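You operate a simulated robot arm through the tools that you are given. There is no shell and no other tool.

Carry out the task below with a simulated robot arm. There is one attempt and no reset: what you move stays moved.

## Task
Take the yellow wiper on the top of the red bench and put it away on the top of the blue bench. Put one of the yellow packers from the flat grey tray on the grey pad card. Take the white cup and leave it on the clear black dot pane. Fetch the red corner cap and set it on the red dot pane. Open the lower green drawer, take the white cap on the top of the blue bench and put it away in the inside of the lower green drawer and shut the drawer again. Take the yellow corner cap and put it on top of the white card on the top of the red table. Open the left wrapper drawer. Any order will do.

It is judged by the outcome, as a careful person would: the job done as asked, and still so three seconds after it is handed in. It fails if anything else is knocked over, pushed out of place, dropped, spilled or broken. Lids that push on must go on centred and level and be pressed home; caps that screw on are set level and turned clockwise until they are tight.

## Robot
A 6-joint arm with a four-finger gripper on a trunk, on a base that drives. Base frame: it is fixed to the floor where the robot stands at the start and does not move with it; the origin is under the middle of the robot, x ahead of it, y to its left, z up; the surface under the hand at the start is at about z = 850. Lengths are in mm, angles in degrees, forces in N, time in s.
With the tool pointing down near the work surface it reaches from about 280 to 700 mm from the robot's upright axis, wherever it stands. Its first joint turns from -166.0 to 166.0 degrees. Places, roughly: black dot pane (20x15x1 cm) [6100, -2900, 900]; grey pad card (18x13x1 cm) [6400, -3500, 800]; inside of the lower green drawer [1000, -11900, 500]; left wrapper drawer [8300, -5700, 500]; lower green drawer [1000, -11900, 500]; red corner cap (7x7x6 cm) [8200, -2700, 900]; red dot pane (20x15x1 cm) [6100, -300, 900]; top of the blue bench [8800, -2800, 800]; white cap (4x4x3 cm) [8100, -2900, 900]; white card [10000, -9000, 750]; white cup (8x12x6 cm) [8000, 400, 900]; yellow corner cap (7x7x6 cm) [9500, -5700, 800]; yellow packer [7250, -500, 750]; yellow wiper (9x6x4 cm) [700, 0, 900]. Payload 3.43 kg.
The tool frame sits at the grasp point between the pads (the TCP): z along the fingers, y along the line on which they close. The tips reach 30 mm beyond it. The gripper opens to 120 mm. The gripper's body begins 85 mm behind the TCP.
Orientation is that of the tool frame in the base frame, as [roll, pitch, yaw] about the fixed x, y, z axes, in that order (R = Rz(yaw) Ry(pitch) Rx(roll)). With the fingers straight down and closing along the base's y, the tool's x points along the base's -x, its y along +y and its z along -z.

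## Interface
- The arm moves only by the tool servo_tool. Its argument "targets" is a list of rows, each a list of 7 numbers: the turn, a rotation vector about the tool's x, y, z in units of 6 degrees (1.0 is 6 degrees), then the shift along the tool's x, y, z in units of 50 mm (1.0 is 50 mm), then the closure, from 0 (fully open) to 1 (shut). In form: [[wx, wy, wz, x, y, z, fingers], ...]. A call has 1 to 20 rows; each row shifts and turns the commanded pose from where the row before left it, along the tool's axes as they then stand. A call with a number of a shift or a turn outside -1 to 1 is refused whole. A row lasts 0.2 s, in which the tool goes at most 50 mm and 8.6 degrees; a call with a longer step from one row to the next is refused whole, and so is a gripper value outside its range. Where a pose cannot be reached the arm comes as near as it can. A force on the tool above 40 N (or 10 N above the force at the start of the call, whichever is more), or a blocked arm, ends the call early, and 0.2 s more pass. The fingers move at their own pace and stop on an object; they squeeze with about 34 N. The grip force told is the motor's: it shows also when the fingers shut on nothing. Time passes only in rows, and 0.2 s behind the last, so rows that do not move let the fingers close. The reply holds the time, the measured pose of the TCP, the force on the tool along the base axes, the opening and the grip force, in the units named above and with some noise, with the torque about the TCP (base axes, N m) and any sound that the robot's microphone picked up.
- Cameras (640 x 400 px; columns grow to the right, rows downward): "scene" is now at [61.7, 139.9, 1666.6]; the picture's right is [-0.01, -1.00, 0.00], its down [-0.73, 0.01, -0.69] and it looks along [0.69, -0.01, -0.73] (base axes); focal length 267 px, centre (320, 200). "wrist" rides on the gripper at [71, -17, -120] in the tool frame; the picture's right is [0.23, 0.97, 0.00], its down [-0.81, 0.19, -0.55] and it looks along [-0.54, 0.13, 0.83] (tool axes); focal length 275 px, centre (320, 200). There is no depth. A picture from a camera that has moved, and an enlarged one, comes with that camera's place and axes in the base frame and with its lens.
- camera(camera): a new picture of that camera. The clock stands still meanwhile.
- lift_body(by): slides the trunk up (or, below 0, down) by that many mm; the arm and the scene camera ride with it, the base frame stays. It gives what a move gives, with no picture.
- drive_base(legs): drives the robot by 1 to 6 legs, each [ahead, left, turn to the left] in mm, mm and degrees, along the robot's own axes; the way and the turn of a leg run together, so that a leg with both is an arc; at most 1500 mm and 180 degrees a leg. The arm and the cameras ride along, it lands a little off, and it stops where it bumps. It gives what a move gives.
- head_to(pan, tilt): turns the head with the scene camera to pan (to the left, within 120 degrees either way) and tilt (down, from -29 to 69), counted from straight ahead of the robot. It gives what a move gives.
- close_up(camera, box): a new picture of the part [left, top, right, bottom] of that camera's present view, enlarged. The clock stands still meanwhile.
- close_job(): hands the job in; it is judged then, once.

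Nothing tells you exact positions but the pictures and the camera data. Unless the task says otherwise, let go and move clear before handing in.

The tools are called after ">>>" as name(argument=value, ...) on one line, values as JSON. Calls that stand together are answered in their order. servo_tool: Moves the arm, as the interface text tells. Its arguments: {"type":"object","properties":{"targets":{"type":"array","items":{"type":"array","items":{"type":"number"}}}},"required":["targets"]} The other tools are called the same way: lift_body (by) slides the trunk up or down; drive_base (legs) drives the base; head_to (pan, tilt) turns the head that bears the scene camera; camera (camera) takes a picture; close_up (camera, box) takes an enlarged picture of a part of a camera's view; close_job () hands the job in.

At the start:

```text
t: 0.0
eef_pos: [483.0, 4.3, 1135.8]
tool_rot: [-179.9, 0.0, -180.0]
ft_force: [0.6, 0.1, -0.1]
ft_torque: [-0.01, 0.04, 0.01]
opening: 119.9
gripper_force: 0.1
trunk travel left (down, up): [-175.0, 265.0]
robot x, y, heading: [0.6, 1.6, -0.1]
head pan, tilt: [-0.4, 46.5]
```

scene: 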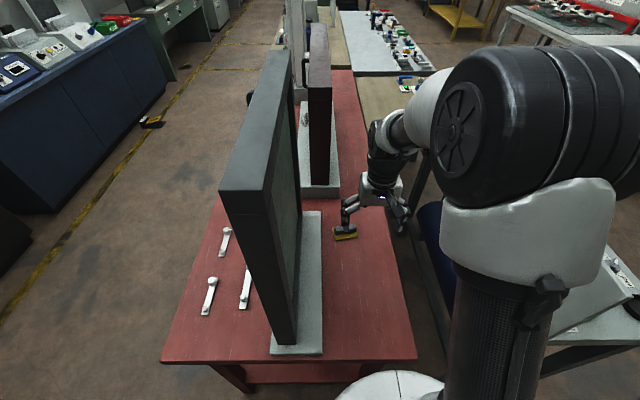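
wrist: 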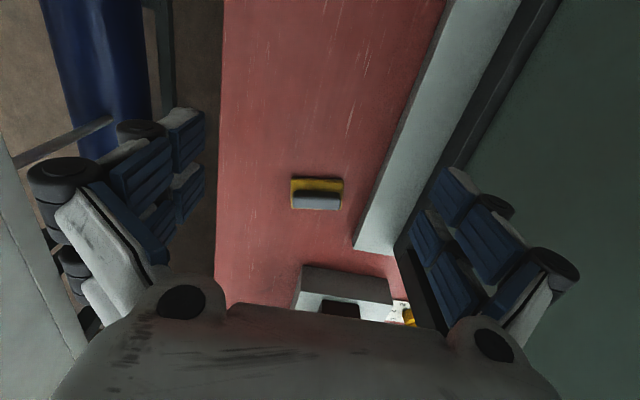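

I see the yellow wiper on the red bench at about [655, 41, 865], just ahead and to the right of a standing panel. I'll look around first to get the lie of the room.

>>> close_up(camera="wrist", box=[240, 140, 400, 240])

>>> close_up(camera="scene", box=[280, 0, 600, 200])

>>> head_to(pan=0, tilt=10)

```text
4.00 times, centred on (320, 190) of wrist
camera zoom: at [411.2, -11.9, 1257.2], right [-0.23, 0.97, 0.0], down [0.81, 0.19, 0.55], along [0.54, 0.13, -0.83], focal length 1101 px, centre (320, 240)
```

zoom: 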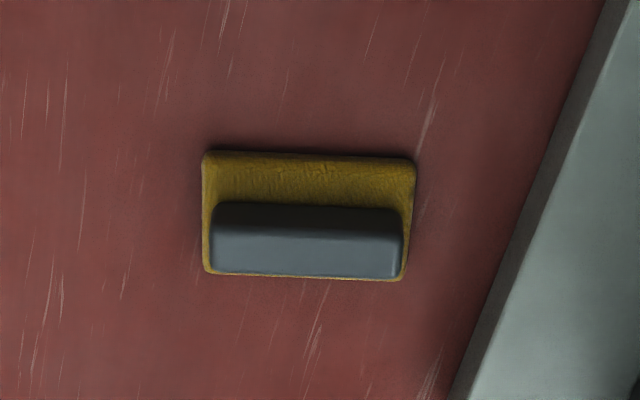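

```text
2.00 times, centred on (440, 100) of scene
camera zoom: at [61.7, 139.9, 1666.6], right [-0.01, -1.0, 0.0], down [-0.73, 0.01, -0.69], along [0.69, -0.01, -0.73], focal length 533 px, centre (80, 400)
```

zoom: 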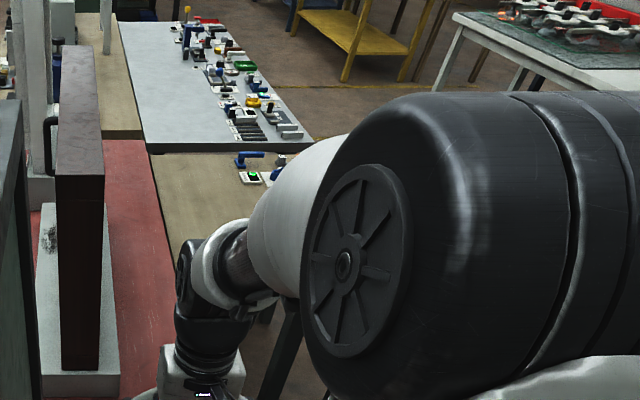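

```text
t: 1.0
eef_pos: [483.1, 4.8, 1135.8]
tool_rot: [-180.0, -0.1, -180.0]
ft_force: [-0.5, -0.6, 0.1]
ft_torque: [0.0, 0.03, -0.02]
opening: 120.0
gripper_force: 0.2
trunk travel left (down, up): [-175.0, 265.0]
robot x, y, heading: [-1.0, 3.7, 0.1]
head pan, tilt: [0.0, 10.0]
```

The wiper is clearly seen: a yellow pad with a grey handle lying along y. I'll take a panorama of the room.

>>> camera(camera="scene")

>>> head_to(pan=-70, tilt=15)

>>> camera(camera="scene")

>>> head_to(pan=-120, tilt=20)

>>> camera(camera="scene")

>>> head_to(pan=70, tilt=20)

>>> camera(camera="scene")

>>> head_to(pan=120, tilt=30)

>>> camera(camera="scene")

```text
taken
camera scene: at [74.7, 140.5, 1723.7], right [0.0, -1.0, 0.0], down [-0.17, 0.0, -0.98], along [0.98, 0.0, -0.17], focal length 267 px, centre (320, 200)
```

scene: 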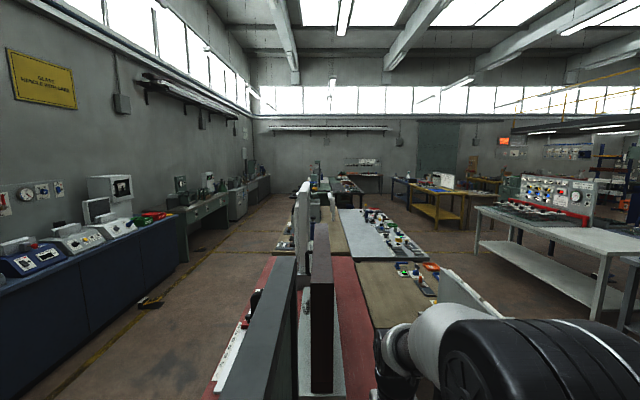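

```text
t: 2.4
eef_pos: [484.2, 4.3, 1135.3]
tool_rot: [-180.0, 0.0, 180.0]
ft_force: [-0.3, 0.8, -0.2]
ft_torque: [-0.01, -0.01, 0.01]
opening: 119.9
gripper_force: 0.1
trunk travel left (down, up): [-175.0, 265.0]
robot x, y, heading: [-1.8, 1.9, 0.0]
head pan, tilt: [-70.0, 15.0]
```

```text
taken
camera scene: at [13.6, 52.8, 1715.6], right [-0.94, -0.34, 0.0], down [-0.09, 0.24, -0.97], along [0.33, -0.91, -0.26], focal length 267 px, centre (320, 200)
```

scene: 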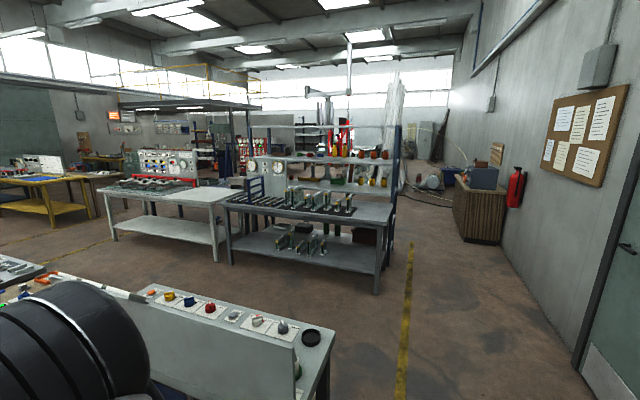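

```text
t: 3.6
eef_pos: [482.7, 4.8, 1135.4]
tool_rot: [179.9, 0.0, -180.0]
ft_force: [0.2, 0.4, -0.5]
ft_torque: [0.0, -0.03, 0.0]
opening: 120.0
gripper_force: 0.1
trunk travel left (down, up): [-175.0, 265.0]
robot x, y, heading: [-4.5, 3.5, 0.2]
head pan, tilt: [-120.0, 20.0]
```

```text
taken
camera scene: at [-64.9, 59.8, 1707.5], right [-0.87, 0.5, 0.0], down [0.17, 0.3, -0.94], along [-0.47, -0.81, -0.34], focal length 267 px, centre (320, 200)
```

scene: 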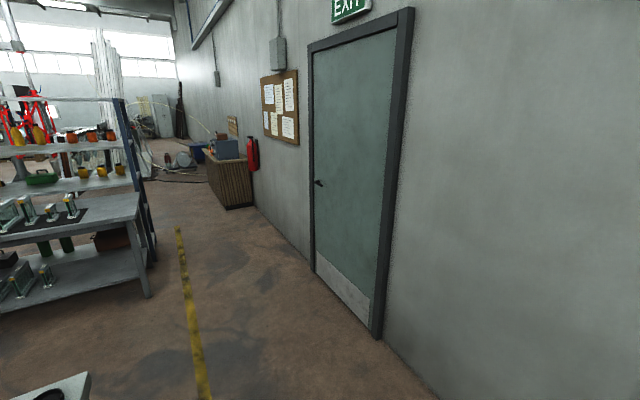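

```text
t: 6.4
eef_pos: [482.5, 5.0, 1135.3]
tool_rot: [-180.0, -0.1, 179.9]
ft_force: [0.4, 0.4, -0.8]
ft_torque: [0.0, -0.04, 0.01]
opening: 120.2
gripper_force: 0.0
trunk travel left (down, up): [-175.0, 265.0]
robot x, y, heading: [-2.3, -0.4, -0.1]
head pan, tilt: [70.0, 20.0]
```

```text
taken
camera scene: at [13.5, 228.0, 1707.5], right [0.94, -0.34, 0.0], down [-0.12, -0.32, -0.94], along [0.32, 0.88, -0.34], focal length 267 px, centre (320, 200)
```

scene: 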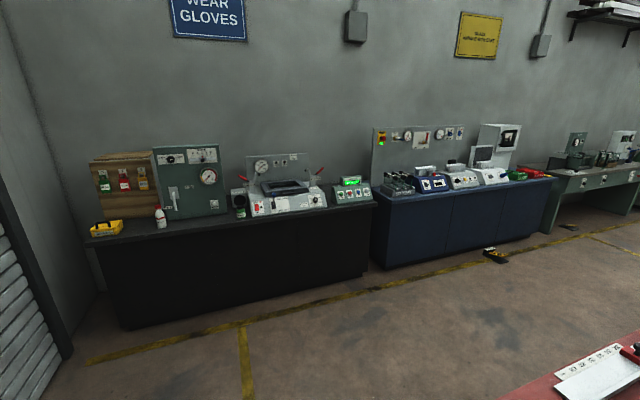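

```text
t: 7.6
eef_pos: [483.4, 3.8, 1134.8]
tool_rot: [179.9, 0.0, -180.0]
ft_force: [0.8, 0.2, 0.4]
ft_torque: [0.03, -0.01, -0.01]
opening: 120.0
gripper_force: 0.1
trunk travel left (down, up): [-175.0, 265.0]
robot x, y, heading: [1.1, 1.1, -0.1]
head pan, tilt: [120.0, 30.0]
```

```text
taken
camera scene: at [-63.5, 218.9, 1691.4], right [0.87, 0.5, 0.0], down [0.25, -0.43, -0.87], along [-0.43, 0.75, -0.5], focal length 267 px, centre (320, 200)
```

scene: 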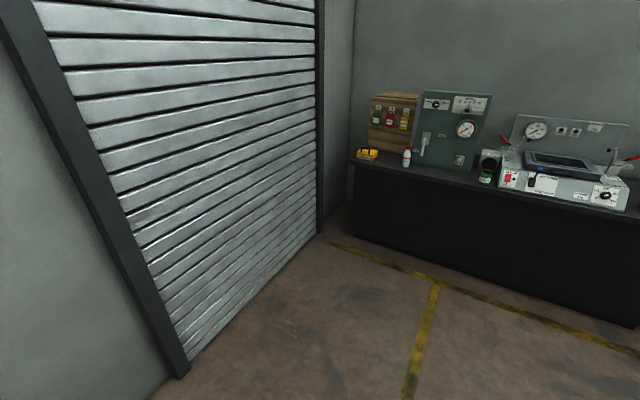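

The room is mapped roughly: an aisle to the left of the central benches, another to the right. First I'll turn the gripper so that it closes along x, across the wiper's handle.

>>> servo_tool(targets=[[0, 0, -1, 0, 0, 0, 0], [0, 0, -1, 0, 0, 0, 0], [0, 0, -1, 0, 0, 0, 0], [0, 0, -1, 0, 0, 0, 0], [0, 0, -1, 0, 0, 0, 0], [0, 0, -1, 0, 0, 0, 0], [0, 0, -1, 0, 0, 0, 0], [0, 0, -1, 0, 0, 0, 0], [0, 0, -1, 0, 0, 0, 0], [0, 0, -1, 0, 0, 0, 0], [0, 0, -1, 0, 0, 0, 0], [0, 0, -1, 0, 0, 0, 0], [0, 0, -1, 0, 0, 0, 0], [0, 0, -1, 0, 0, 0, 0], [0, 0, -1, 0, 0, 0, 0]])

>>> head_to(pan=0, tilt=45)

>>> camera(camera="wrist")

>>> camera(camera="scene")

```text
t: 10.8
eef_pos: [481.7, 4.6, 1134.6]
tool_rot: [-180.0, -0.1, -89.8]
ft_force: [-0.9, 1.0, 0.0]
ft_torque: [0.0, 0.02, -0.01]
opening: 120.1
gripper_force: 0.0
trunk travel left (down, up): [-175.0, 265.0]
robot x, y, heading: [0.4, -0.1, -0.2]
head pan, tilt: [120.0, 30.0]
```

```text
t: 12.8
eef_pos: [483.8, 4.9, 1135.2]
tool_rot: [-180.0, 0.0, -90.1]
ft_force: [-0.1, 0.0, 0.0]
ft_torque: [-0.04, 0.01, -0.01]
opening: 119.9
gripper_force: 0.1
trunk travel left (down, up): [-175.0, 265.0]
robot x, y, heading: [-4.0, 2.0, 0.1]
head pan, tilt: [0.0, 45.0]
```

```text
taken
camera wrist: at [499.4, -65.9, 1256.9], right [-0.97, -0.23, 0.0], down [-0.19, 0.81, 0.55], along [-0.13, 0.54, -0.83], focal length 275 px, centre (320, 200)
```

wrist: 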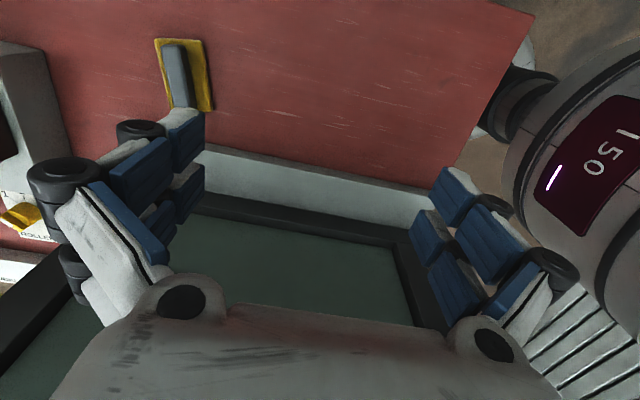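

```text
taken
camera scene: at [62.9, 140.6, 1668.8], right [0.0, -1.0, 0.0], down [-0.71, 0.0, -0.71], along [0.71, 0.0, -0.71], focal length 267 px, centre (320, 200)
```

scene: 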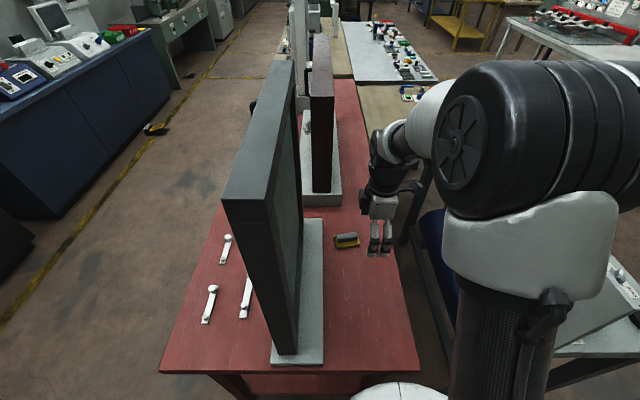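

The wiper is at about [655, 40]. I'll move the hand above it at z ≈ 1035.

>>> servo_tool(targets=[[0, 0, 0, -0.14, -0.69, 0.4, 0], [0, 0, 0, -0.14, -0.69, 0.4, 0], [0, 0, 0, -0.14, -0.69, 0.4, 0], [0, 0, 0, -0.14, -0.69, 0.4, 0], [0, 0, 0, -0.14, -0.68, 0.4, 0]])

>>> camera(camera="wrist")

>>> camera(camera="scene")

```text
t: 14.0
eef_pos: [654.5, 37.2, 1034.0]
tool_rot: [179.9, 0.0, -90.0]
ft_force: [-0.1, 0.1, -0.2]
ft_torque: [0.02, 0.06, 0.0]
opening: 119.9
gripper_force: 0.1
trunk travel left (down, up): [-175.0, 265.0]
robot x, y, heading: [-2.1, -0.0, 0.2]
head pan, tilt: [0.0, 45.0]
```

```text
taken
camera wrist: at [672.0, -32.2, 1156.4], right [-0.97, -0.23, 0.0], down [-0.19, 0.81, 0.55], along [-0.13, 0.54, -0.83], focal length 275 px, centre (320, 200)
```

wrist: 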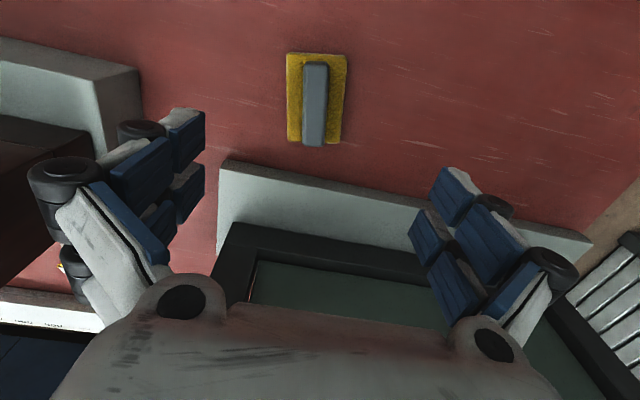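

```text
taken
camera scene: at [64.4, 140.7, 1668.6], right [0.0, -1.0, 0.0], down [-0.71, 0.0, -0.71], along [0.71, 0.0, -0.71], focal length 267 px, centre (320, 200)
```

scene: 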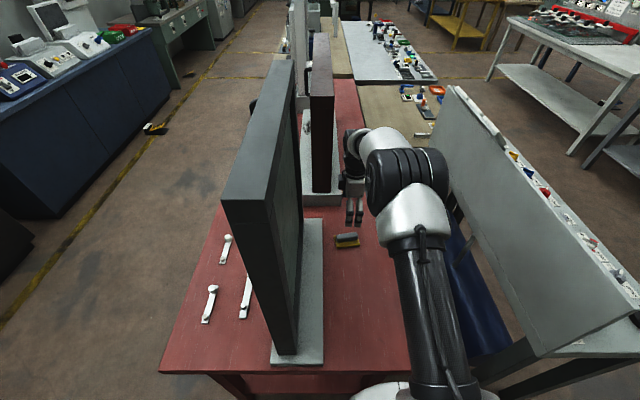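

The wiper is turned about 10° from the y axis. I'll match that yaw, part-close the fingers and come down to z ≈ 935 to check.

>>> servo_tool(targets=[[0, 0, -0.9, 0, 0, 0.3, 0.4], [0, 0, -0.85, 0, -0.06, 0.4, 0.45], [0, 0, 0, 0, 0, 0.6, 0.5], [0, 0, 0, 0, 0, 0.6, 0.5], [0, 0, 0, 0, 0, 0, 0.5]])

>>> camera(camera="wrist")

>>> close_up(camera="scene", box=[300, 190, 400, 260])

```text
t: 15.2
eef_pos: [658.5, 39.3, 938.5]
tool_rot: [179.9, 0.1, -79.4]
ft_force: [-0.8, -0.5, 0.5]
ft_torque: [0.0, 0.0, 0.03]
opening: 60.1
gripper_force: 0.2
trunk travel left (down, up): [-175.0, 265.0]
robot x, y, heading: [0.9, -2.1, -0.0]
head pan, tilt: [0.0, 45.0]
```

```text
taken
camera wrist: at [687.1, -27.8, 1061.6], right [-0.91, -0.4, 0.0], down [-0.34, 0.76, 0.55], along [-0.22, 0.51, -0.83], focal length 275 px, centre (320, 200)
```

wrist: 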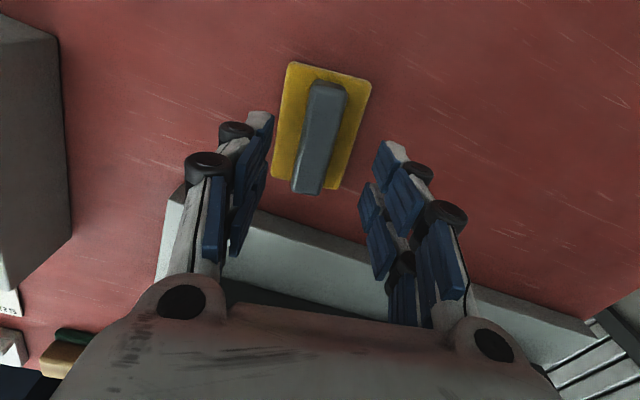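

```text
5.71 times, centred on (350, 225) of scene
camera zoom: at [62.6, 140.5, 1668.8], right [0.0, -1.0, 0.0], down [-0.71, 0.0, -0.71], along [0.71, 0.0, -0.71], focal length 1524 px, centre (149, 57)
```

zoom: 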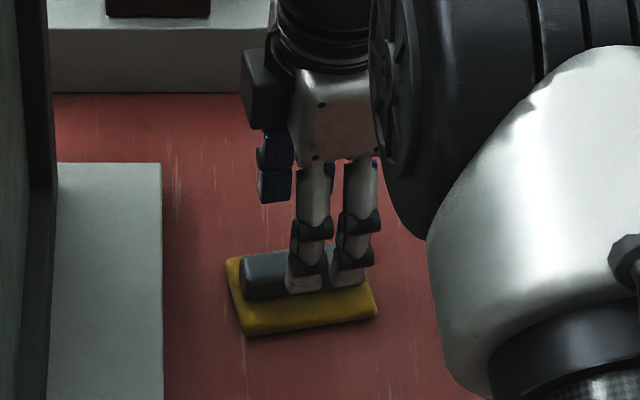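

The hand is nearly centred over the handle. I'll nudge 3 mm, lower the tips to just above the yellow pad and close on the grey handle.

>>> servo_tool(targets=[[0, 0, -0.15, 0, -0.06, 0.38, 0.5], [0, 0, 0, 0, 0, 0.38, 0.5], [0, 0, 0, 0, 0, 0, 0.8], [0, 0, 0, 0, 0, 0, 1.0], [0, 0, 0, 0, 0, 0, 1.0], [0, 0, 0, 0, 0, 0, 1.0], [0, 0, 0, 0, 0, 0, 1.0]])

>>> camera(camera="wrist")

>>> close_up(camera="scene", box=[300, 190, 400, 260])

```text
t: 16.8
eef_pos: [659.6, 39.7, 902.3]
tool_rot: [-179.9, 0.0, -78.7]
ft_force: [0.5, 0.5, -0.1]
ft_torque: [0.06, 0.0, 0.0]
opening: 23.2
gripper_force: 34.4
trunk travel left (down, up): [-175.0, 265.0]
robot x, y, heading: [-0.2, -3.3, 0.0]
head pan, tilt: [0.0, 45.0]
```

```text
taken
camera wrist: at [691.0, -26.9, 1023.2], right [-0.91, -0.42, 0.0], down [-0.35, 0.76, 0.55], along [-0.23, 0.5, -0.83], focal length 275 px, centre (320, 200)
```

wrist: 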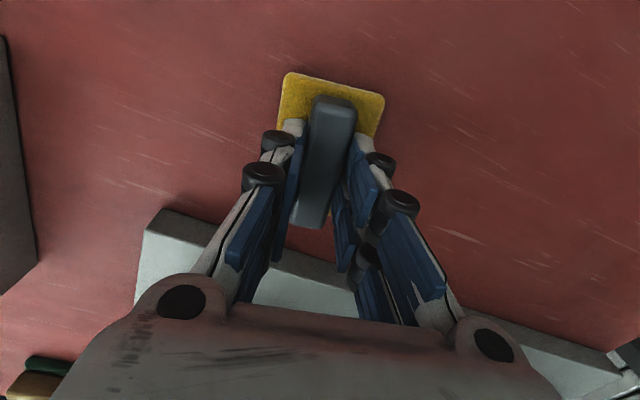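

```text
5.71 times, centred on (350, 225) of scene
camera zoom: at [62.9, 140.5, 1668.8], right [0.0, -1.0, 0.0], down [-0.71, 0.0, -0.71], along [0.71, 0.0, -0.71], focal length 1524 px, centre (149, 57)
```

zoom: 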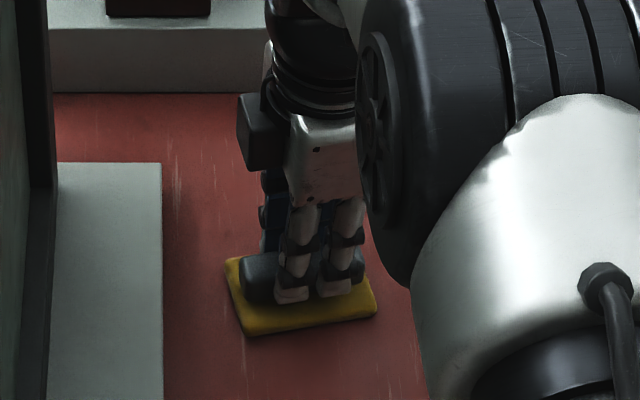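

The wiper's handle is gripped (23 mm, 34 N). I'll lift it straight up and check.

>>> servo_tool(targets=[[0, 0, 0, 0, 0, -0.3, 1], [0, 0, 0, 0, 0, -0.6, 1], [0, 0, 0, 0, 0, -0.9, 1], [0, 0, 0, 0, 0, -0.9, 1], [0, 0, 0, 0, 0, -0.9, 1], [0, 0, 0, 0, 0, -0.9, 1]])

>>> camera(camera="wrist")

>>> camera(camera="scene")

```text
t: 18.2
eef_pos: [661.3, 38.4, 1129.1]
tool_rot: [-180.0, 0.0, -78.6]
ft_force: [-0.4, 0.4, -1.1]
ft_torque: [-0.01, -0.02, 0.0]
opening: 23.2
gripper_force: 33.7
trunk travel left (down, up): [-175.0, 265.0]
robot x, y, heading: [1.6, 0.0, -0.2]
head pan, tilt: [0.0, 45.0]
```

```text
taken
camera wrist: at [690.8, -27.5, 1251.0], right [-0.91, -0.42, 0.0], down [-0.35, 0.76, 0.55], along [-0.23, 0.5, -0.83], focal length 275 px, centre (320, 200)
```

wrist: 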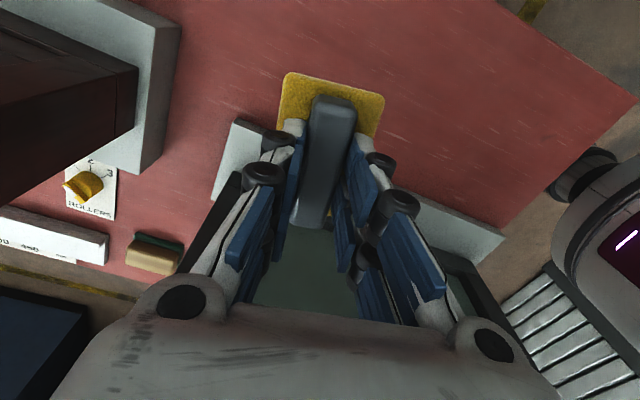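

```text
taken
camera scene: at [62.2, 140.4, 1668.8], right [0.0, -1.0, 0.0], down [-0.71, 0.0, -0.71], along [0.71, 0.0, -0.71], focal length 267 px, centre (320, 200)
```

scene: 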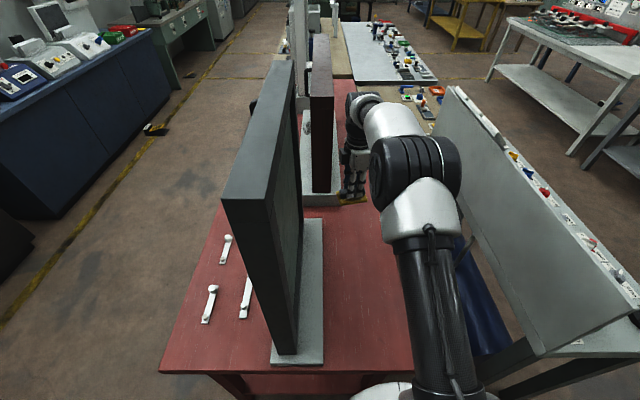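

The wiper came up with the hand. I'll tuck the arm closer to the body for driving and survey the left aisle.

>>> servo_tool(targets=[[0, 0, 0, -0.15, 0.75, -0.2, 1], [0, 0, 0, -0.15, 0.75, -0.2, 1], [0, 0, 0, -0.15, 0.75, -0.2, 1], [0, 0, 0, -0.15, 0.75, -0.2, 1], [0, 0, 0, -0.15, 0.75, -0.2, 1], [0, 0, 0, -0.15, 0.75, -0.2, 1], [0, 0, 0, -0.15, 0.75, -0.2, 1], [0, 0, 0, -0.15, 0.75, -0.2, 1]])

>>> head_to(pan=25, tilt=25)

>>> camera(camera="scene")

>>> head_to(pan=-30, tilt=25)

>>> camera(camera="scene")

>>> head_to(pan=-60, tilt=50)

>>> camera(camera="scene")

>>> head_to(pan=0, tilt=69)

>>> camera(camera="scene")

```text
t: 20.0
eef_pos: [352.3, 39.7, 1207.4]
tool_rot: [-179.9, 0.1, -78.6]
ft_force: [-0.5, -0.3, -0.2]
ft_torque: [0.0, -0.02, 0.01]
opening: 23.4
gripper_force: 33.4
trunk travel left (down, up): [-175.0, 265.0]
robot x, y, heading: [3.0, 1.0, -0.2]
head pan, tilt: [0.0, 45.0]
```

```text
t: 20.9
eef_pos: [355.8, 40.5, 1206.5]
tool_rot: [179.9, 0.0, -78.5]
ft_force: [0.0, 0.9, -0.5]
ft_torque: [0.0, -0.01, 0.01]
opening: 23.3
gripper_force: 33.8
trunk travel left (down, up): [-175.0, 265.0]
robot x, y, heading: [0.3, -2.2, -0.3]
head pan, tilt: [25.0, 25.0]
```

```text
taken
camera scene: at [65.3, 179.4, 1699.3], right [0.42, -0.91, 0.0], down [-0.38, -0.18, -0.91], along [0.82, 0.38, -0.42], focal length 267 px, centre (320, 200)
```

scene: 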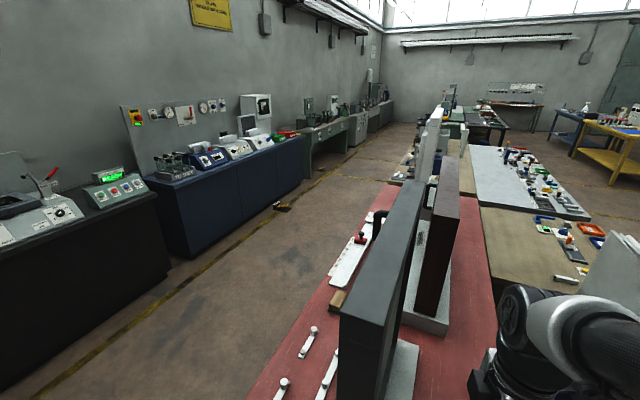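

```text
t: 22.1
eef_pos: [355.0, 40.1, 1207.3]
tool_rot: [179.9, 0.0, -78.5]
ft_force: [0.5, -0.7, 0.0]
ft_torque: [-0.02, -0.01, 0.01]
opening: 23.2
gripper_force: 33.9
trunk travel left (down, up): [-175.0, 265.0]
robot x, y, heading: [3.9, 4.3, 0.2]
head pan, tilt: [-30.0, 25.0]
```

```text
taken
camera scene: at [61.5, 94.5, 1699.4], right [-0.5, -0.87, 0.0], down [-0.37, 0.21, -0.91], along [0.79, -0.45, -0.42], focal length 267 px, centre (320, 200)
```

scene: 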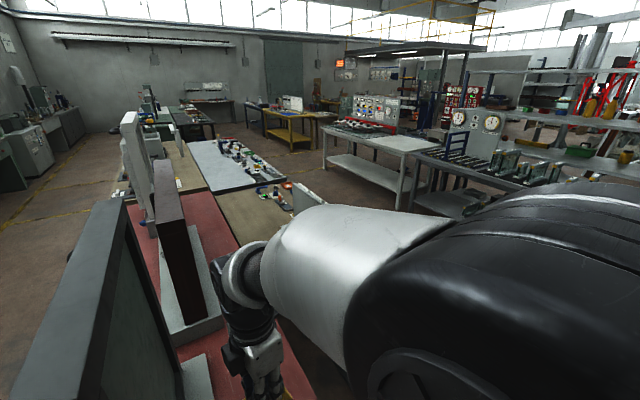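

```text
t: 23.1
eef_pos: [355.5, 40.5, 1206.9]
tool_rot: [180.0, 0.1, -78.5]
ft_force: [0.2, -0.1, -0.7]
ft_torque: [-0.01, 0.0, -0.01]
opening: 23.2
gripper_force: 34.3
trunk travel left (down, up): [-175.0, 265.0]
robot x, y, heading: [0.6, -2.0, -0.3]
head pan, tilt: [-60.0, 50.0]
```

```text
taken
camera scene: at [20.3, 73.9, 1661.9], right [-0.87, -0.5, 0.0], down [-0.38, 0.66, -0.64], along [0.32, -0.56, -0.77], focal length 267 px, centre (320, 200)
```

scene: 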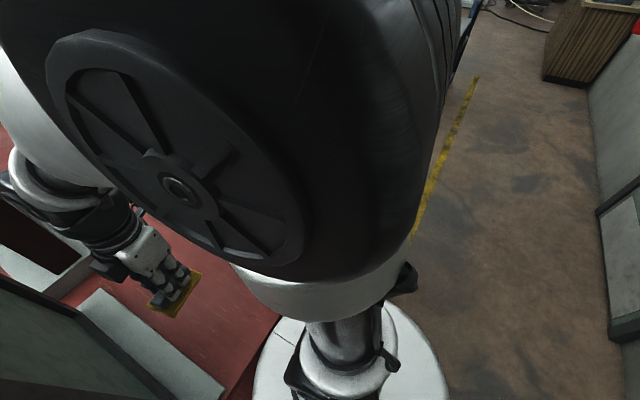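

```text
t: 24.4
eef_pos: [354.0, 39.9, 1206.3]
tool_rot: [-180.0, 0.1, -78.6]
ft_force: [0.4, -0.1, -0.2]
ft_torque: [0.02, 0.02, 0.02]
opening: 23.2
gripper_force: 33.7
trunk travel left (down, up): [-175.0, 265.0]
robot x, y, heading: [-1.5, 1.3, 0.2]
head pan, tilt: [0.0, 68.8]
```

```text
taken
camera scene: at [37.6, 140.4, 1639.9], right [0.0, -1.0, 0.0], down [-0.93, 0.0, -0.36], along [0.36, 0.0, -0.93], focal length 267 px, centre (320, 200)
```

scene: 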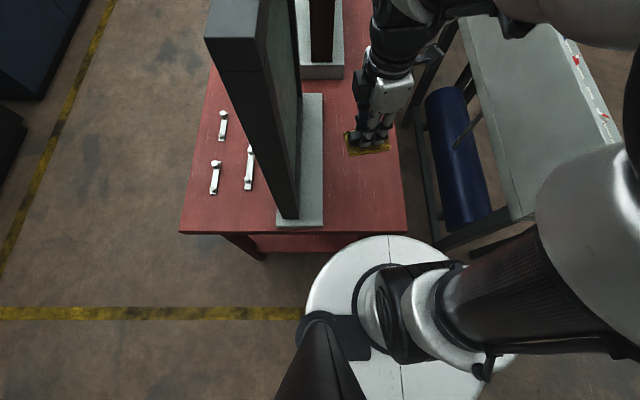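

The left aisle (y ≈ 650–2100) looks clear, with a small item on the floor near [2935, 2108]. I'll back off the bench, strafe left into the aisle and drive along it at y ≈ 1350.

>>> drive_base(legs=[[-450, 0, 0], [0, 1350, 0]])

>>> head_to(pan=-10, tilt=20)

>>> camera(camera="scene")

```text
t: 33.5
eef_pos: [-83.0, 1383.0, 1206.8]
tool_rot: [180.0, -0.1, -79.9]
ft_force: [0.8, 0.0, -0.4]
ft_torque: [-0.01, 0.02, 0.0]
opening: 23.3
gripper_force: 34.2
trunk travel left (down, up): [-175.0, 265.0]
robot x, y, heading: [-433.8, 1349.4, -1.5]
head pan, tilt: [0.0, 68.8]
```

```text
t: 34.7
eef_pos: [-82.3, 1383.5, 1207.4]
tool_rot: [180.0, 0.0, -79.9]
ft_force: [0.2, 0.5, 0.0]
ft_torque: [0.0, 0.01, -0.01]
opening: 23.2
gripper_force: 34.1
trunk travel left (down, up): [-175.0, 265.0]
robot x, y, heading: [-435.4, 1348.9, -1.4]
head pan, tilt: [-10.0, 20.0]
```

```text
taken
camera scene: at [-361.6, 1473.9, 1707.4], right [-0.2, -0.98, 0.0], down [-0.34, 0.07, -0.94], along [0.92, -0.18, -0.34], focal length 267 px, centre (320, 200)
```

scene: 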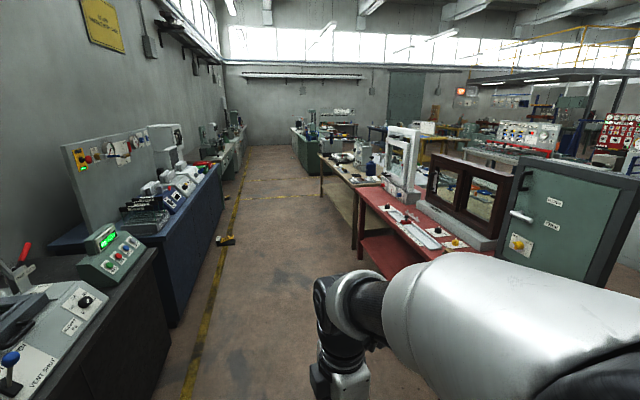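

The aisle ahead is clear. I'll drive forward along it to x ≈ 4900.

>>> drive_base(legs=[[1500, 0, 1.5], [1500, 0, 0], [1500, 0, 0], [800, 0, 0]])

>>> head_to(pan=-35, tilt=20)

>>> camera(camera="scene")

>>> head_to(pan=-85, tilt=20)

>>> camera(camera="scene")

```text
t: 60.3
eef_pos: [5257.2, 1663.4, 1206.6]
tool_rot: [179.9, 0.0, -74.1]
ft_force: [0.0, 0.0, -0.4]
ft_torque: [0.0, 0.02, 0.01]
opening: 23.2
gripper_force: 34.2
trunk travel left (down, up): [-175.0, 265.0]
robot x, y, heading: [4904.5, 1594.8, 4.4]
head pan, tilt: [-10.0, 20.0]
```

```text
t: 61.2
eef_pos: [5255.8, 1662.7, 1207.0]
tool_rot: [179.9, -0.1, -74.1]
ft_force: [0.7, -0.5, -1.0]
ft_torque: [0.02, 0.02, 0.01]
opening: 23.4
gripper_force: 33.9
trunk travel left (down, up): [-175.0, 265.0]
robot x, y, heading: [4907.3, 1594.5, 4.5]
head pan, tilt: [-35.0, 20.0]
```

```text
taken
camera scene: at [4956.9, 1686.6, 1707.5], right [-0.51, -0.86, 0.0], down [-0.29, 0.17, -0.94], along [0.81, -0.48, -0.34], focal length 267 px, centre (320, 200)
```

scene: 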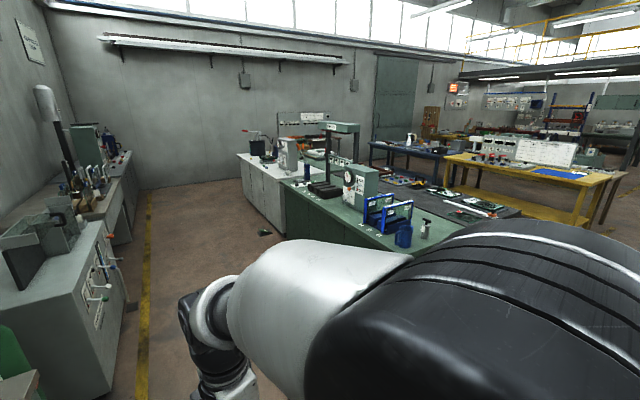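

```text
t: 62.4
eef_pos: [5255.8, 1663.1, 1206.7]
tool_rot: [180.0, 0.0, -74.1]
ft_force: [0.5, 0.6, -1.1]
ft_torque: [-0.02, 0.0, 0.03]
opening: 23.1
gripper_force: 33.9
trunk travel left (down, up): [-175.0, 265.0]
robot x, y, heading: [4904.5, 1594.6, 4.3]
head pan, tilt: [-85.0, 20.0]
```

```text
taken
camera scene: at [4892.1, 1642.0, 1707.5], right [-0.99, -0.17, 0.0], down [-0.06, 0.34, -0.94], along [0.16, -0.93, -0.34], focal length 267 px, centre (320, 200)
```

scene: 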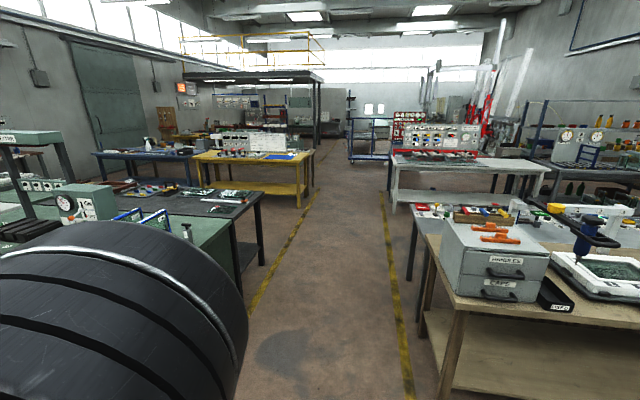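

I can see a clear cross aisle at x ≈ 4500–5850 and the yellow and blue benches beyond it at y ≈ -2700. I'll drive down this aisle to y ≈ -1600 and look along +x.

>>> drive_base(legs=[[295, 0, -4.4], [0, -1500, 0], [0, -1500, 0], [0, -250, 0]])

>>> head_to(pan=0, tilt=20)

>>> camera(camera="scene")

>>> head_to(pan=45, tilt=25)

>>> camera(camera="scene")

>>> head_to(pan=-60, tilt=20)

>>> camera(camera="scene")

```text
t: 79.9
eef_pos: [5592.4, -1614.1, 1206.1]
tool_rot: [179.9, 0.1, -78.0]
ft_force: [0.4, -0.1, -0.6]
ft_torque: [0.05, 0.02, 0.0]
opening: 23.4
gripper_force: 34.2
trunk travel left (down, up): [-175.0, 265.0]
robot x, y, heading: [5235.4, -1659.9, 0.6]
head pan, tilt: [-85.0, 20.0]
```

```text
t: 81.5
eef_pos: [5591.5, -1612.2, 1207.4]
tool_rot: [-180.0, 0.0, -78.1]
ft_force: [0.5, -0.2, 0.1]
ft_torque: [0.0, -0.01, 0.03]
opening: 23.6
gripper_force: 33.7
trunk travel left (down, up): [-175.0, 265.0]
robot x, y, heading: [5239.4, -1653.6, 0.9]
head pan, tilt: [0.0, 20.0]
```

```text
taken
camera scene: at [5311.0, -1515.9, 1707.5], right [0.01, -1.0, 0.0], down [-0.34, 0.0, -0.94], along [0.94, 0.01, -0.34], focal length 267 px, centre (320, 200)
```

scene: 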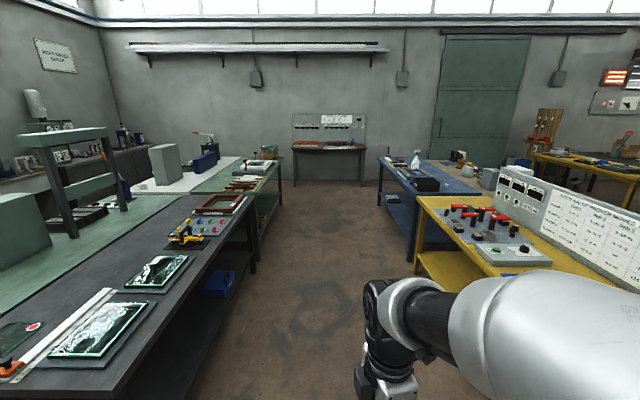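

```text
t: 82.7
eef_pos: [5591.6, -1612.6, 1207.7]
tool_rot: [-180.0, 0.0, -78.0]
ft_force: [-0.1, 0.3, -0.9]
ft_torque: [-0.02, 0.01, 0.02]
opening: 23.1
gripper_force: 34.0
trunk travel left (down, up): [-175.0, 265.0]
robot x, y, heading: [5237.4, -1659.7, 0.6]
head pan, tilt: [45.0, 25.0]
```

```text
taken
camera scene: at [5282.4, -1451.0, 1699.4], right [0.71, -0.7, 0.0], down [-0.3, -0.3, -0.91], along [0.63, 0.65, -0.42], focal length 267 px, centre (320, 200)
```

scene: 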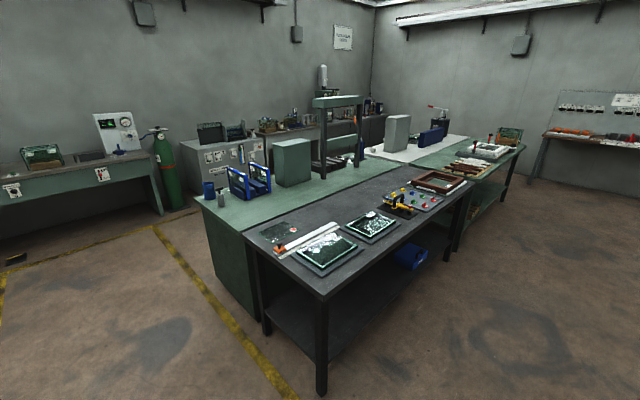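

```text
t: 84.5
eef_pos: [5592.6, -1613.2, 1206.6]
tool_rot: [179.9, 0.0, -78.0]
ft_force: [-0.3, 0.3, -1.6]
ft_torque: [-0.01, 0.0, -0.01]
opening: 23.3
gripper_force: 33.9
trunk travel left (down, up): [-175.0, 265.0]
robot x, y, heading: [5233.8, -1658.8, 0.6]
head pan, tilt: [-60.0, 20.0]
```

```text
taken
camera scene: at [5265.4, -1596.9, 1707.5], right [-0.86, -0.51, 0.0], down [-0.17, 0.29, -0.94], along [0.48, -0.81, -0.34], focal length 267 px, centre (320, 200)
```

scene: 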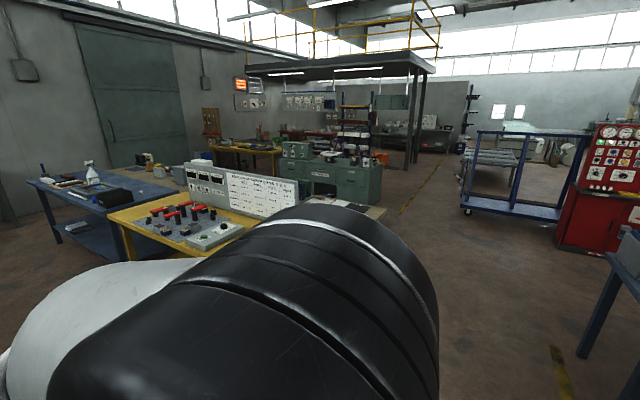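

The aisle along +x at y ≈ -1700 is open, with the black table on the left and yellow and blue benches on the right. I'll zoom in to identify items.

>>> head_to(pan=0, tilt=20)

>>> close_up(camera="scene", box=[360, 130, 520, 230])

>>> close_up(camera="scene", box=[400, 170, 640, 320])

>>> close_up(camera="scene", box=[0, 180, 320, 380])

>>> close_up(camera="scene", box=[120, 120, 300, 232])

```text
t: 85.8
eef_pos: [5592.7, -1613.9, 1206.9]
tool_rot: [-180.0, 0.0, -78.0]
ft_force: [-0.6, 0.7, -1.0]
ft_torque: [-0.02, 0.01, -0.02]
opening: 22.9
gripper_force: 33.6
trunk travel left (down, up): [-175.0, 265.0]
robot x, y, heading: [5240.1, -1659.6, 0.9]
head pan, tilt: [0.0, 20.0]
```

```text
4.00 times, centred on (440, 180) of scene
camera zoom: at [5311.0, -1515.9, 1707.5], right [0.01, -1.0, 0.0], down [-0.34, 0.0, -0.94], along [0.94, 0.01, -0.34], focal length 1067 px, centre (-160, 280)
```

zoom: 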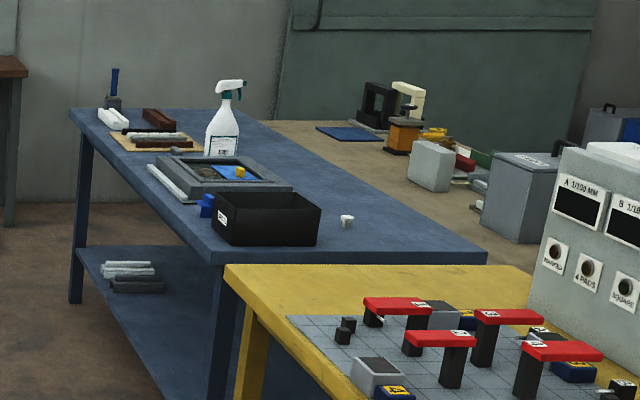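

```text
2.67 times, centred on (520, 245) of scene
camera zoom: at [5311.0, -1515.9, 1707.5], right [0.01, -1.0, 0.0], down [-0.34, 0.0, -0.94], along [0.94, 0.01, -0.34], focal length 711 px, centre (-213, 80)
```

zoom: 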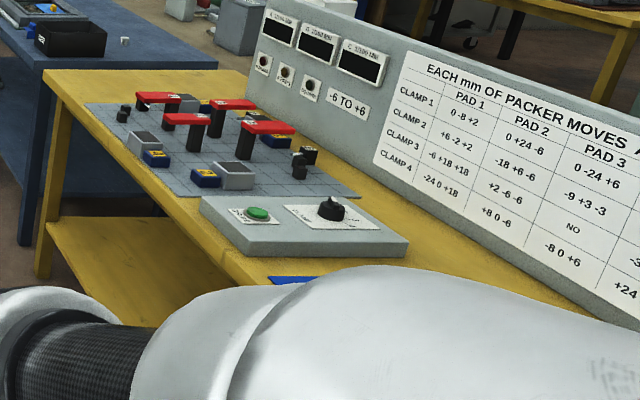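

```text
2.00 times, centred on (160, 280) of scene
camera zoom: at [5311.0, -1515.9, 1707.5], right [0.01, -1.0, 0.0], down [-0.34, 0.0, -0.94], along [0.94, 0.01, -0.34], focal length 533 px, centre (640, 40)
```

zoom: 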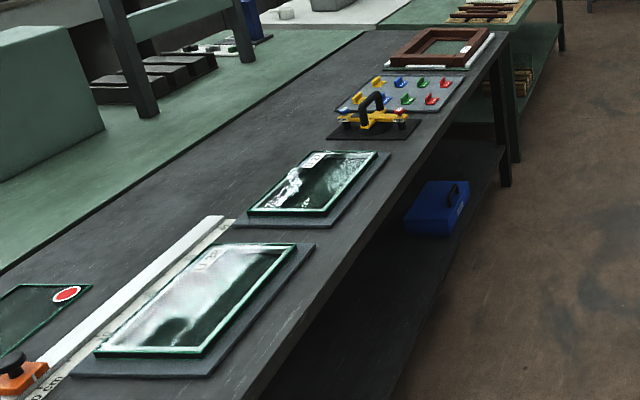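

```text
3.56 times, centred on (210, 176) of scene
camera zoom: at [5311.0, -1515.9, 1707.5], right [0.01, -1.0, 0.0], down [-0.34, 0.0, -0.94], along [0.94, 0.01, -0.34], focal length 948 px, centre (711, 285)
```

zoom: 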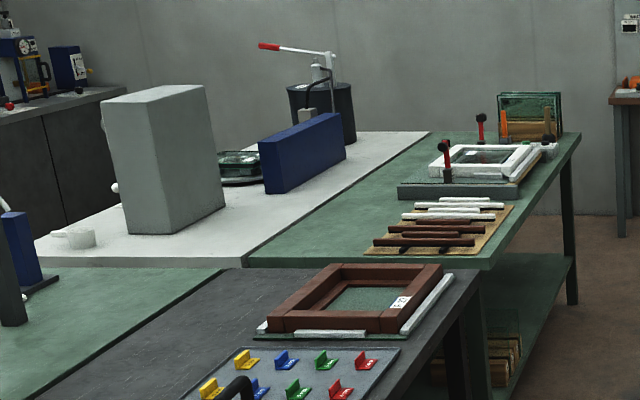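

The blue bench spans about x 7850–9850, y -3120 to -2440, with the black bin, frame, spray bottle and the small white cap on it. I'll drive along the aisle to x ≈ 8200 and turn to face it.

>>> drive_base(legs=[[1500, 0, -0.9], [1450, 0, 0], [0, 0, -90]])

>>> head_to(pan=0, tilt=35)

>>> camera(camera="scene")

```text
t: 103.9
eef_pos: [8237.4, -1975.5, 1207.2]
tool_rot: [180.0, 0.0, -168.2]
ft_force: [0.2, 0.0, -1.1]
ft_torque: [0.02, 0.02, 0.02]
opening: 23.2
gripper_force: 33.7
trunk travel left (down, up): [-175.0, 265.0]
robot x, y, heading: [8195.9, -1624.3, -89.6]
head pan, tilt: [0.0, 20.0]
```

```text
t: 104.6
eef_pos: [8237.5, -1974.5, 1206.5]
tool_rot: [180.0, -0.1, -168.2]
ft_force: [-0.6, 1.1, -1.3]
ft_torque: [0.02, 0.0, 0.01]
opening: 23.0
gripper_force: 33.7
trunk travel left (down, up): [-175.0, 265.0]
robot x, y, heading: [8196.6, -1620.6, -89.5]
head pan, tilt: [0.0, 35.0]
```

```text
taken
camera scene: at [8336.3, -1686.3, 1683.7], right [-1.0, -0.01, 0.0], down [0.0, 0.57, -0.82], along [0.01, -0.82, -0.57], focal length 267 px, centre (320, 200)
```

scene: 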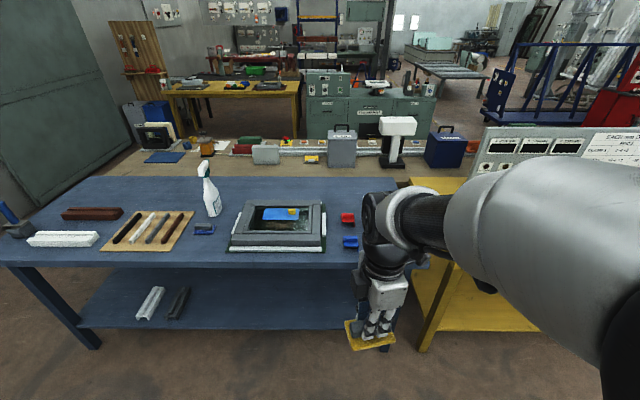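

I can see the red corner cap at about [8212, -2711] with a blue one in front of it. There is clear bench between the mat and the frame near [8800, -2530]; I'll zoom in to check it.

>>> close_up(camera="scene", box=[80, 150, 400, 350])

>>> camera(camera="wrist")

```text
2.00 times, centred on (240, 250) of scene
camera zoom: at [8336.3, -1686.3, 1683.7], right [-1.0, -0.01, 0.0], down [0.0, 0.57, -0.82], along [0.01, -0.82, -0.57], focal length 533 px, centre (480, 100)
```

zoom: 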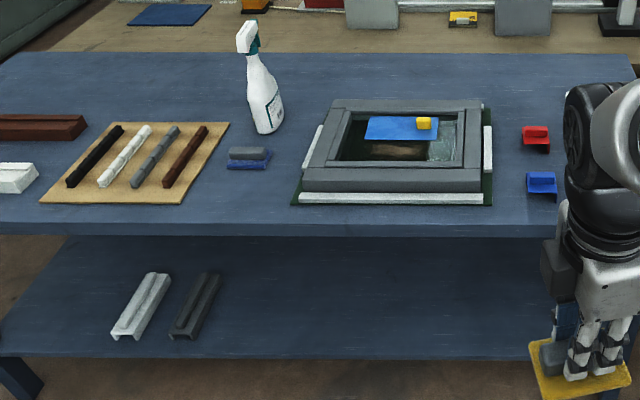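

```text
taken
camera wrist: at [8170.0, -2004.9, 1328.6], right [-0.42, 0.91, 0.0], down [0.75, 0.35, 0.55], along [0.5, 0.23, -0.83], focal length 275 px, centre (320, 200)
```

wrist: 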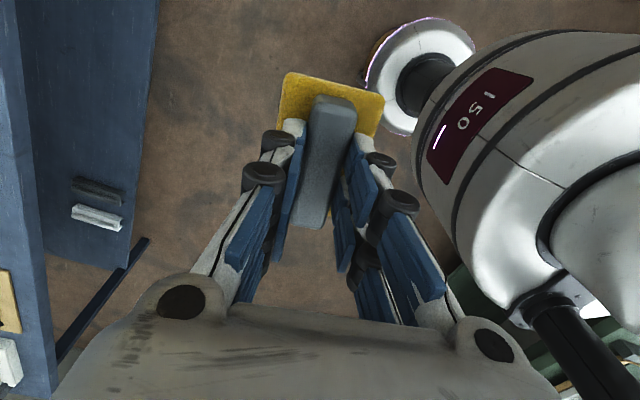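

The small blue thing is another wiper at about [8886, -2611]. I'll put the yellow one on the clear bench in front of it at about [8860, -2522], so I drive over there.

>>> drive_base(legs=[[0, 623, -0.5], [490, 0, 0]])

>>> servo_tool(targets=[[0, 0, 1, 0, 0, 0, 1], [0, 0, 0.97, 0, 0, 0, 1]])

>>> head_to(pan=0, tilt=55)

>>> camera(camera="scene")

>>> camera(camera="wrist")

```text
t: 110.6
eef_pos: [8841.0, -2457.2, 1206.4]
tool_rot: [180.0, 0.1, -169.7]
ft_force: [0.0, 0.4, -1.4]
ft_torque: [0.03, 0.0, 0.0]
opening: 23.3
gripper_force: 34.3
trunk travel left (down, up): [-175.0, 265.0]
robot x, y, heading: [8805.6, -2100.3, -91.0]
head pan, tilt: [0.0, 35.0]
```

```text
t: 111.2
eef_pos: [8842.2, -2457.6, 1206.5]
tool_rot: [-180.0, 0.0, 178.4]
ft_force: [0.2, 0.8, -1.1]
ft_torque: [-0.01, -0.02, 0.04]
opening: 23.2
gripper_force: 34.4
trunk travel left (down, up): [-175.0, 265.0]
robot x, y, heading: [8807.3, -2103.3, -90.9]
head pan, tilt: [0.0, 35.0]
```

```text
t: 112.0
eef_pos: [8842.6, -2457.8, 1206.9]
tool_rot: [-180.0, 0.1, 178.5]
ft_force: [-0.5, -0.2, -0.7]
ft_torque: [0.02, -0.03, 0.01]
opening: 23.4
gripper_force: 33.9
trunk travel left (down, up): [-175.0, 265.0]
robot x, y, heading: [8805.2, -2102.3, -91.1]
head pan, tilt: [0.0, 55.0]
```

```text
taken
camera scene: at [8949.2, -2156.3, 1655.4], right [-1.0, 0.02, 0.0], down [0.02, 0.82, -0.57], along [-0.01, -0.57, -0.82], focal length 267 px, centre (320, 200)
```

scene: 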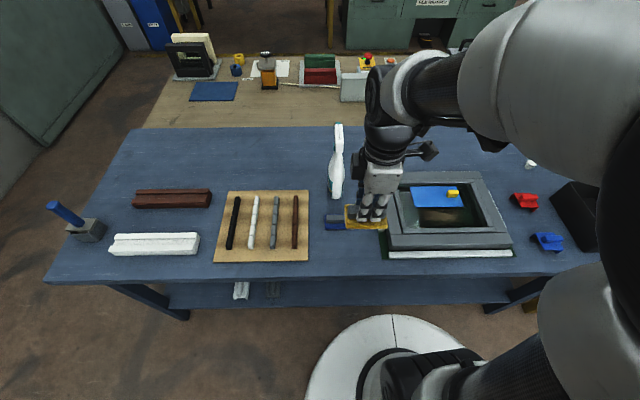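

```text
taken
camera wrist: at [8769.6, -2471.8, 1328.7], right [-0.2, 0.98, 0.0], down [0.82, 0.17, 0.55], along [0.54, 0.11, -0.83], focal length 275 px, centre (320, 200)
```

wrist: 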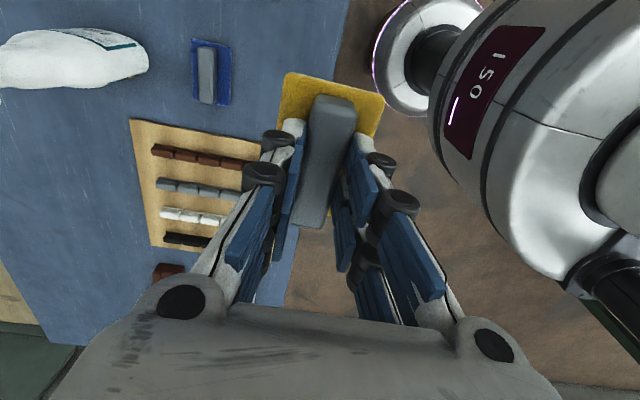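

The target spot is clear. I'll move over [8863, -2517] and come down to a little above the bench.

>>> servo_tool(targets=[[0, 0, 0, -0.22, -0.57, 0.5, 1], [0, 0, 0, -0.23, -0.58, 0.7, 1], [0, 0, 0, 0, 0, 0.9, 1], [0, 0, 0, 0, 0, 0.9, 1], [0, 0, 0, 0, 0, 0.9, 1], [0, 0, 0, 0, 0, 0.9, 1], [0, 0, 0, 0, 0, 0.6, 1], [0, 0, 0, 0, 0, 0.3, 1]])

>>> camera(camera="scene")

>>> camera(camera="wrist")

```text
t: 113.8
eef_pos: [8863.4, -2515.5, 919.2]
tool_rot: [180.0, -0.1, 178.4]
ft_force: [0.7, -0.5, 0.2]
ft_torque: [0.01, 0.03, 0.0]
opening: 23.3
gripper_force: 33.6
trunk travel left (down, up): [-175.0, 265.0]
robot x, y, heading: [8809.9, -2101.2, -91.1]
head pan, tilt: [0.0, 55.0]
```

```text
taken
camera scene: at [8949.3, -2156.6, 1655.4], right [-1.0, 0.02, 0.0], down [0.02, 0.82, -0.57], along [-0.01, -0.57, -0.82], focal length 267 px, centre (320, 200)
```

scene: 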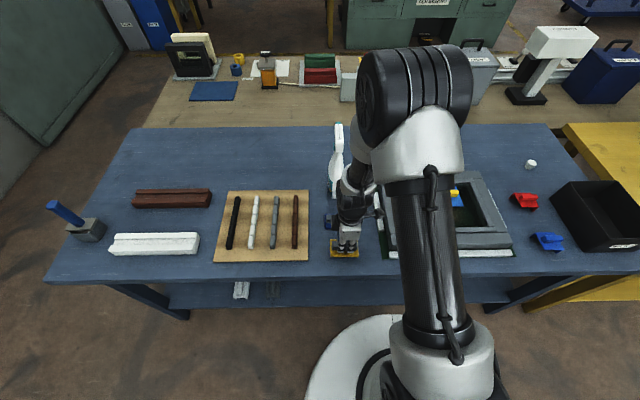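

```text
taken
camera wrist: at [8790.5, -2529.9, 1041.5], right [-0.2, 0.98, 0.0], down [0.82, 0.17, 0.55], along [0.54, 0.11, -0.83], focal length 275 px, centre (320, 200)
```

wrist: 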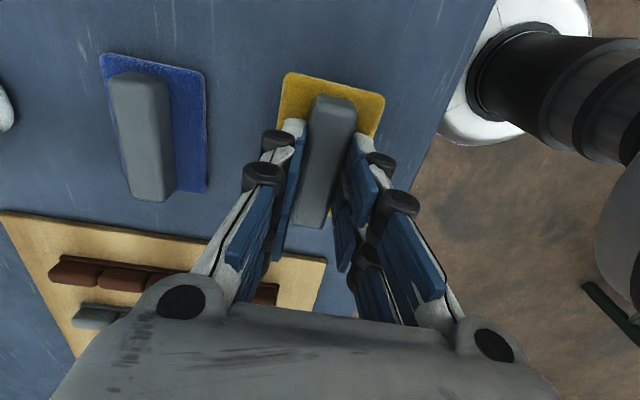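

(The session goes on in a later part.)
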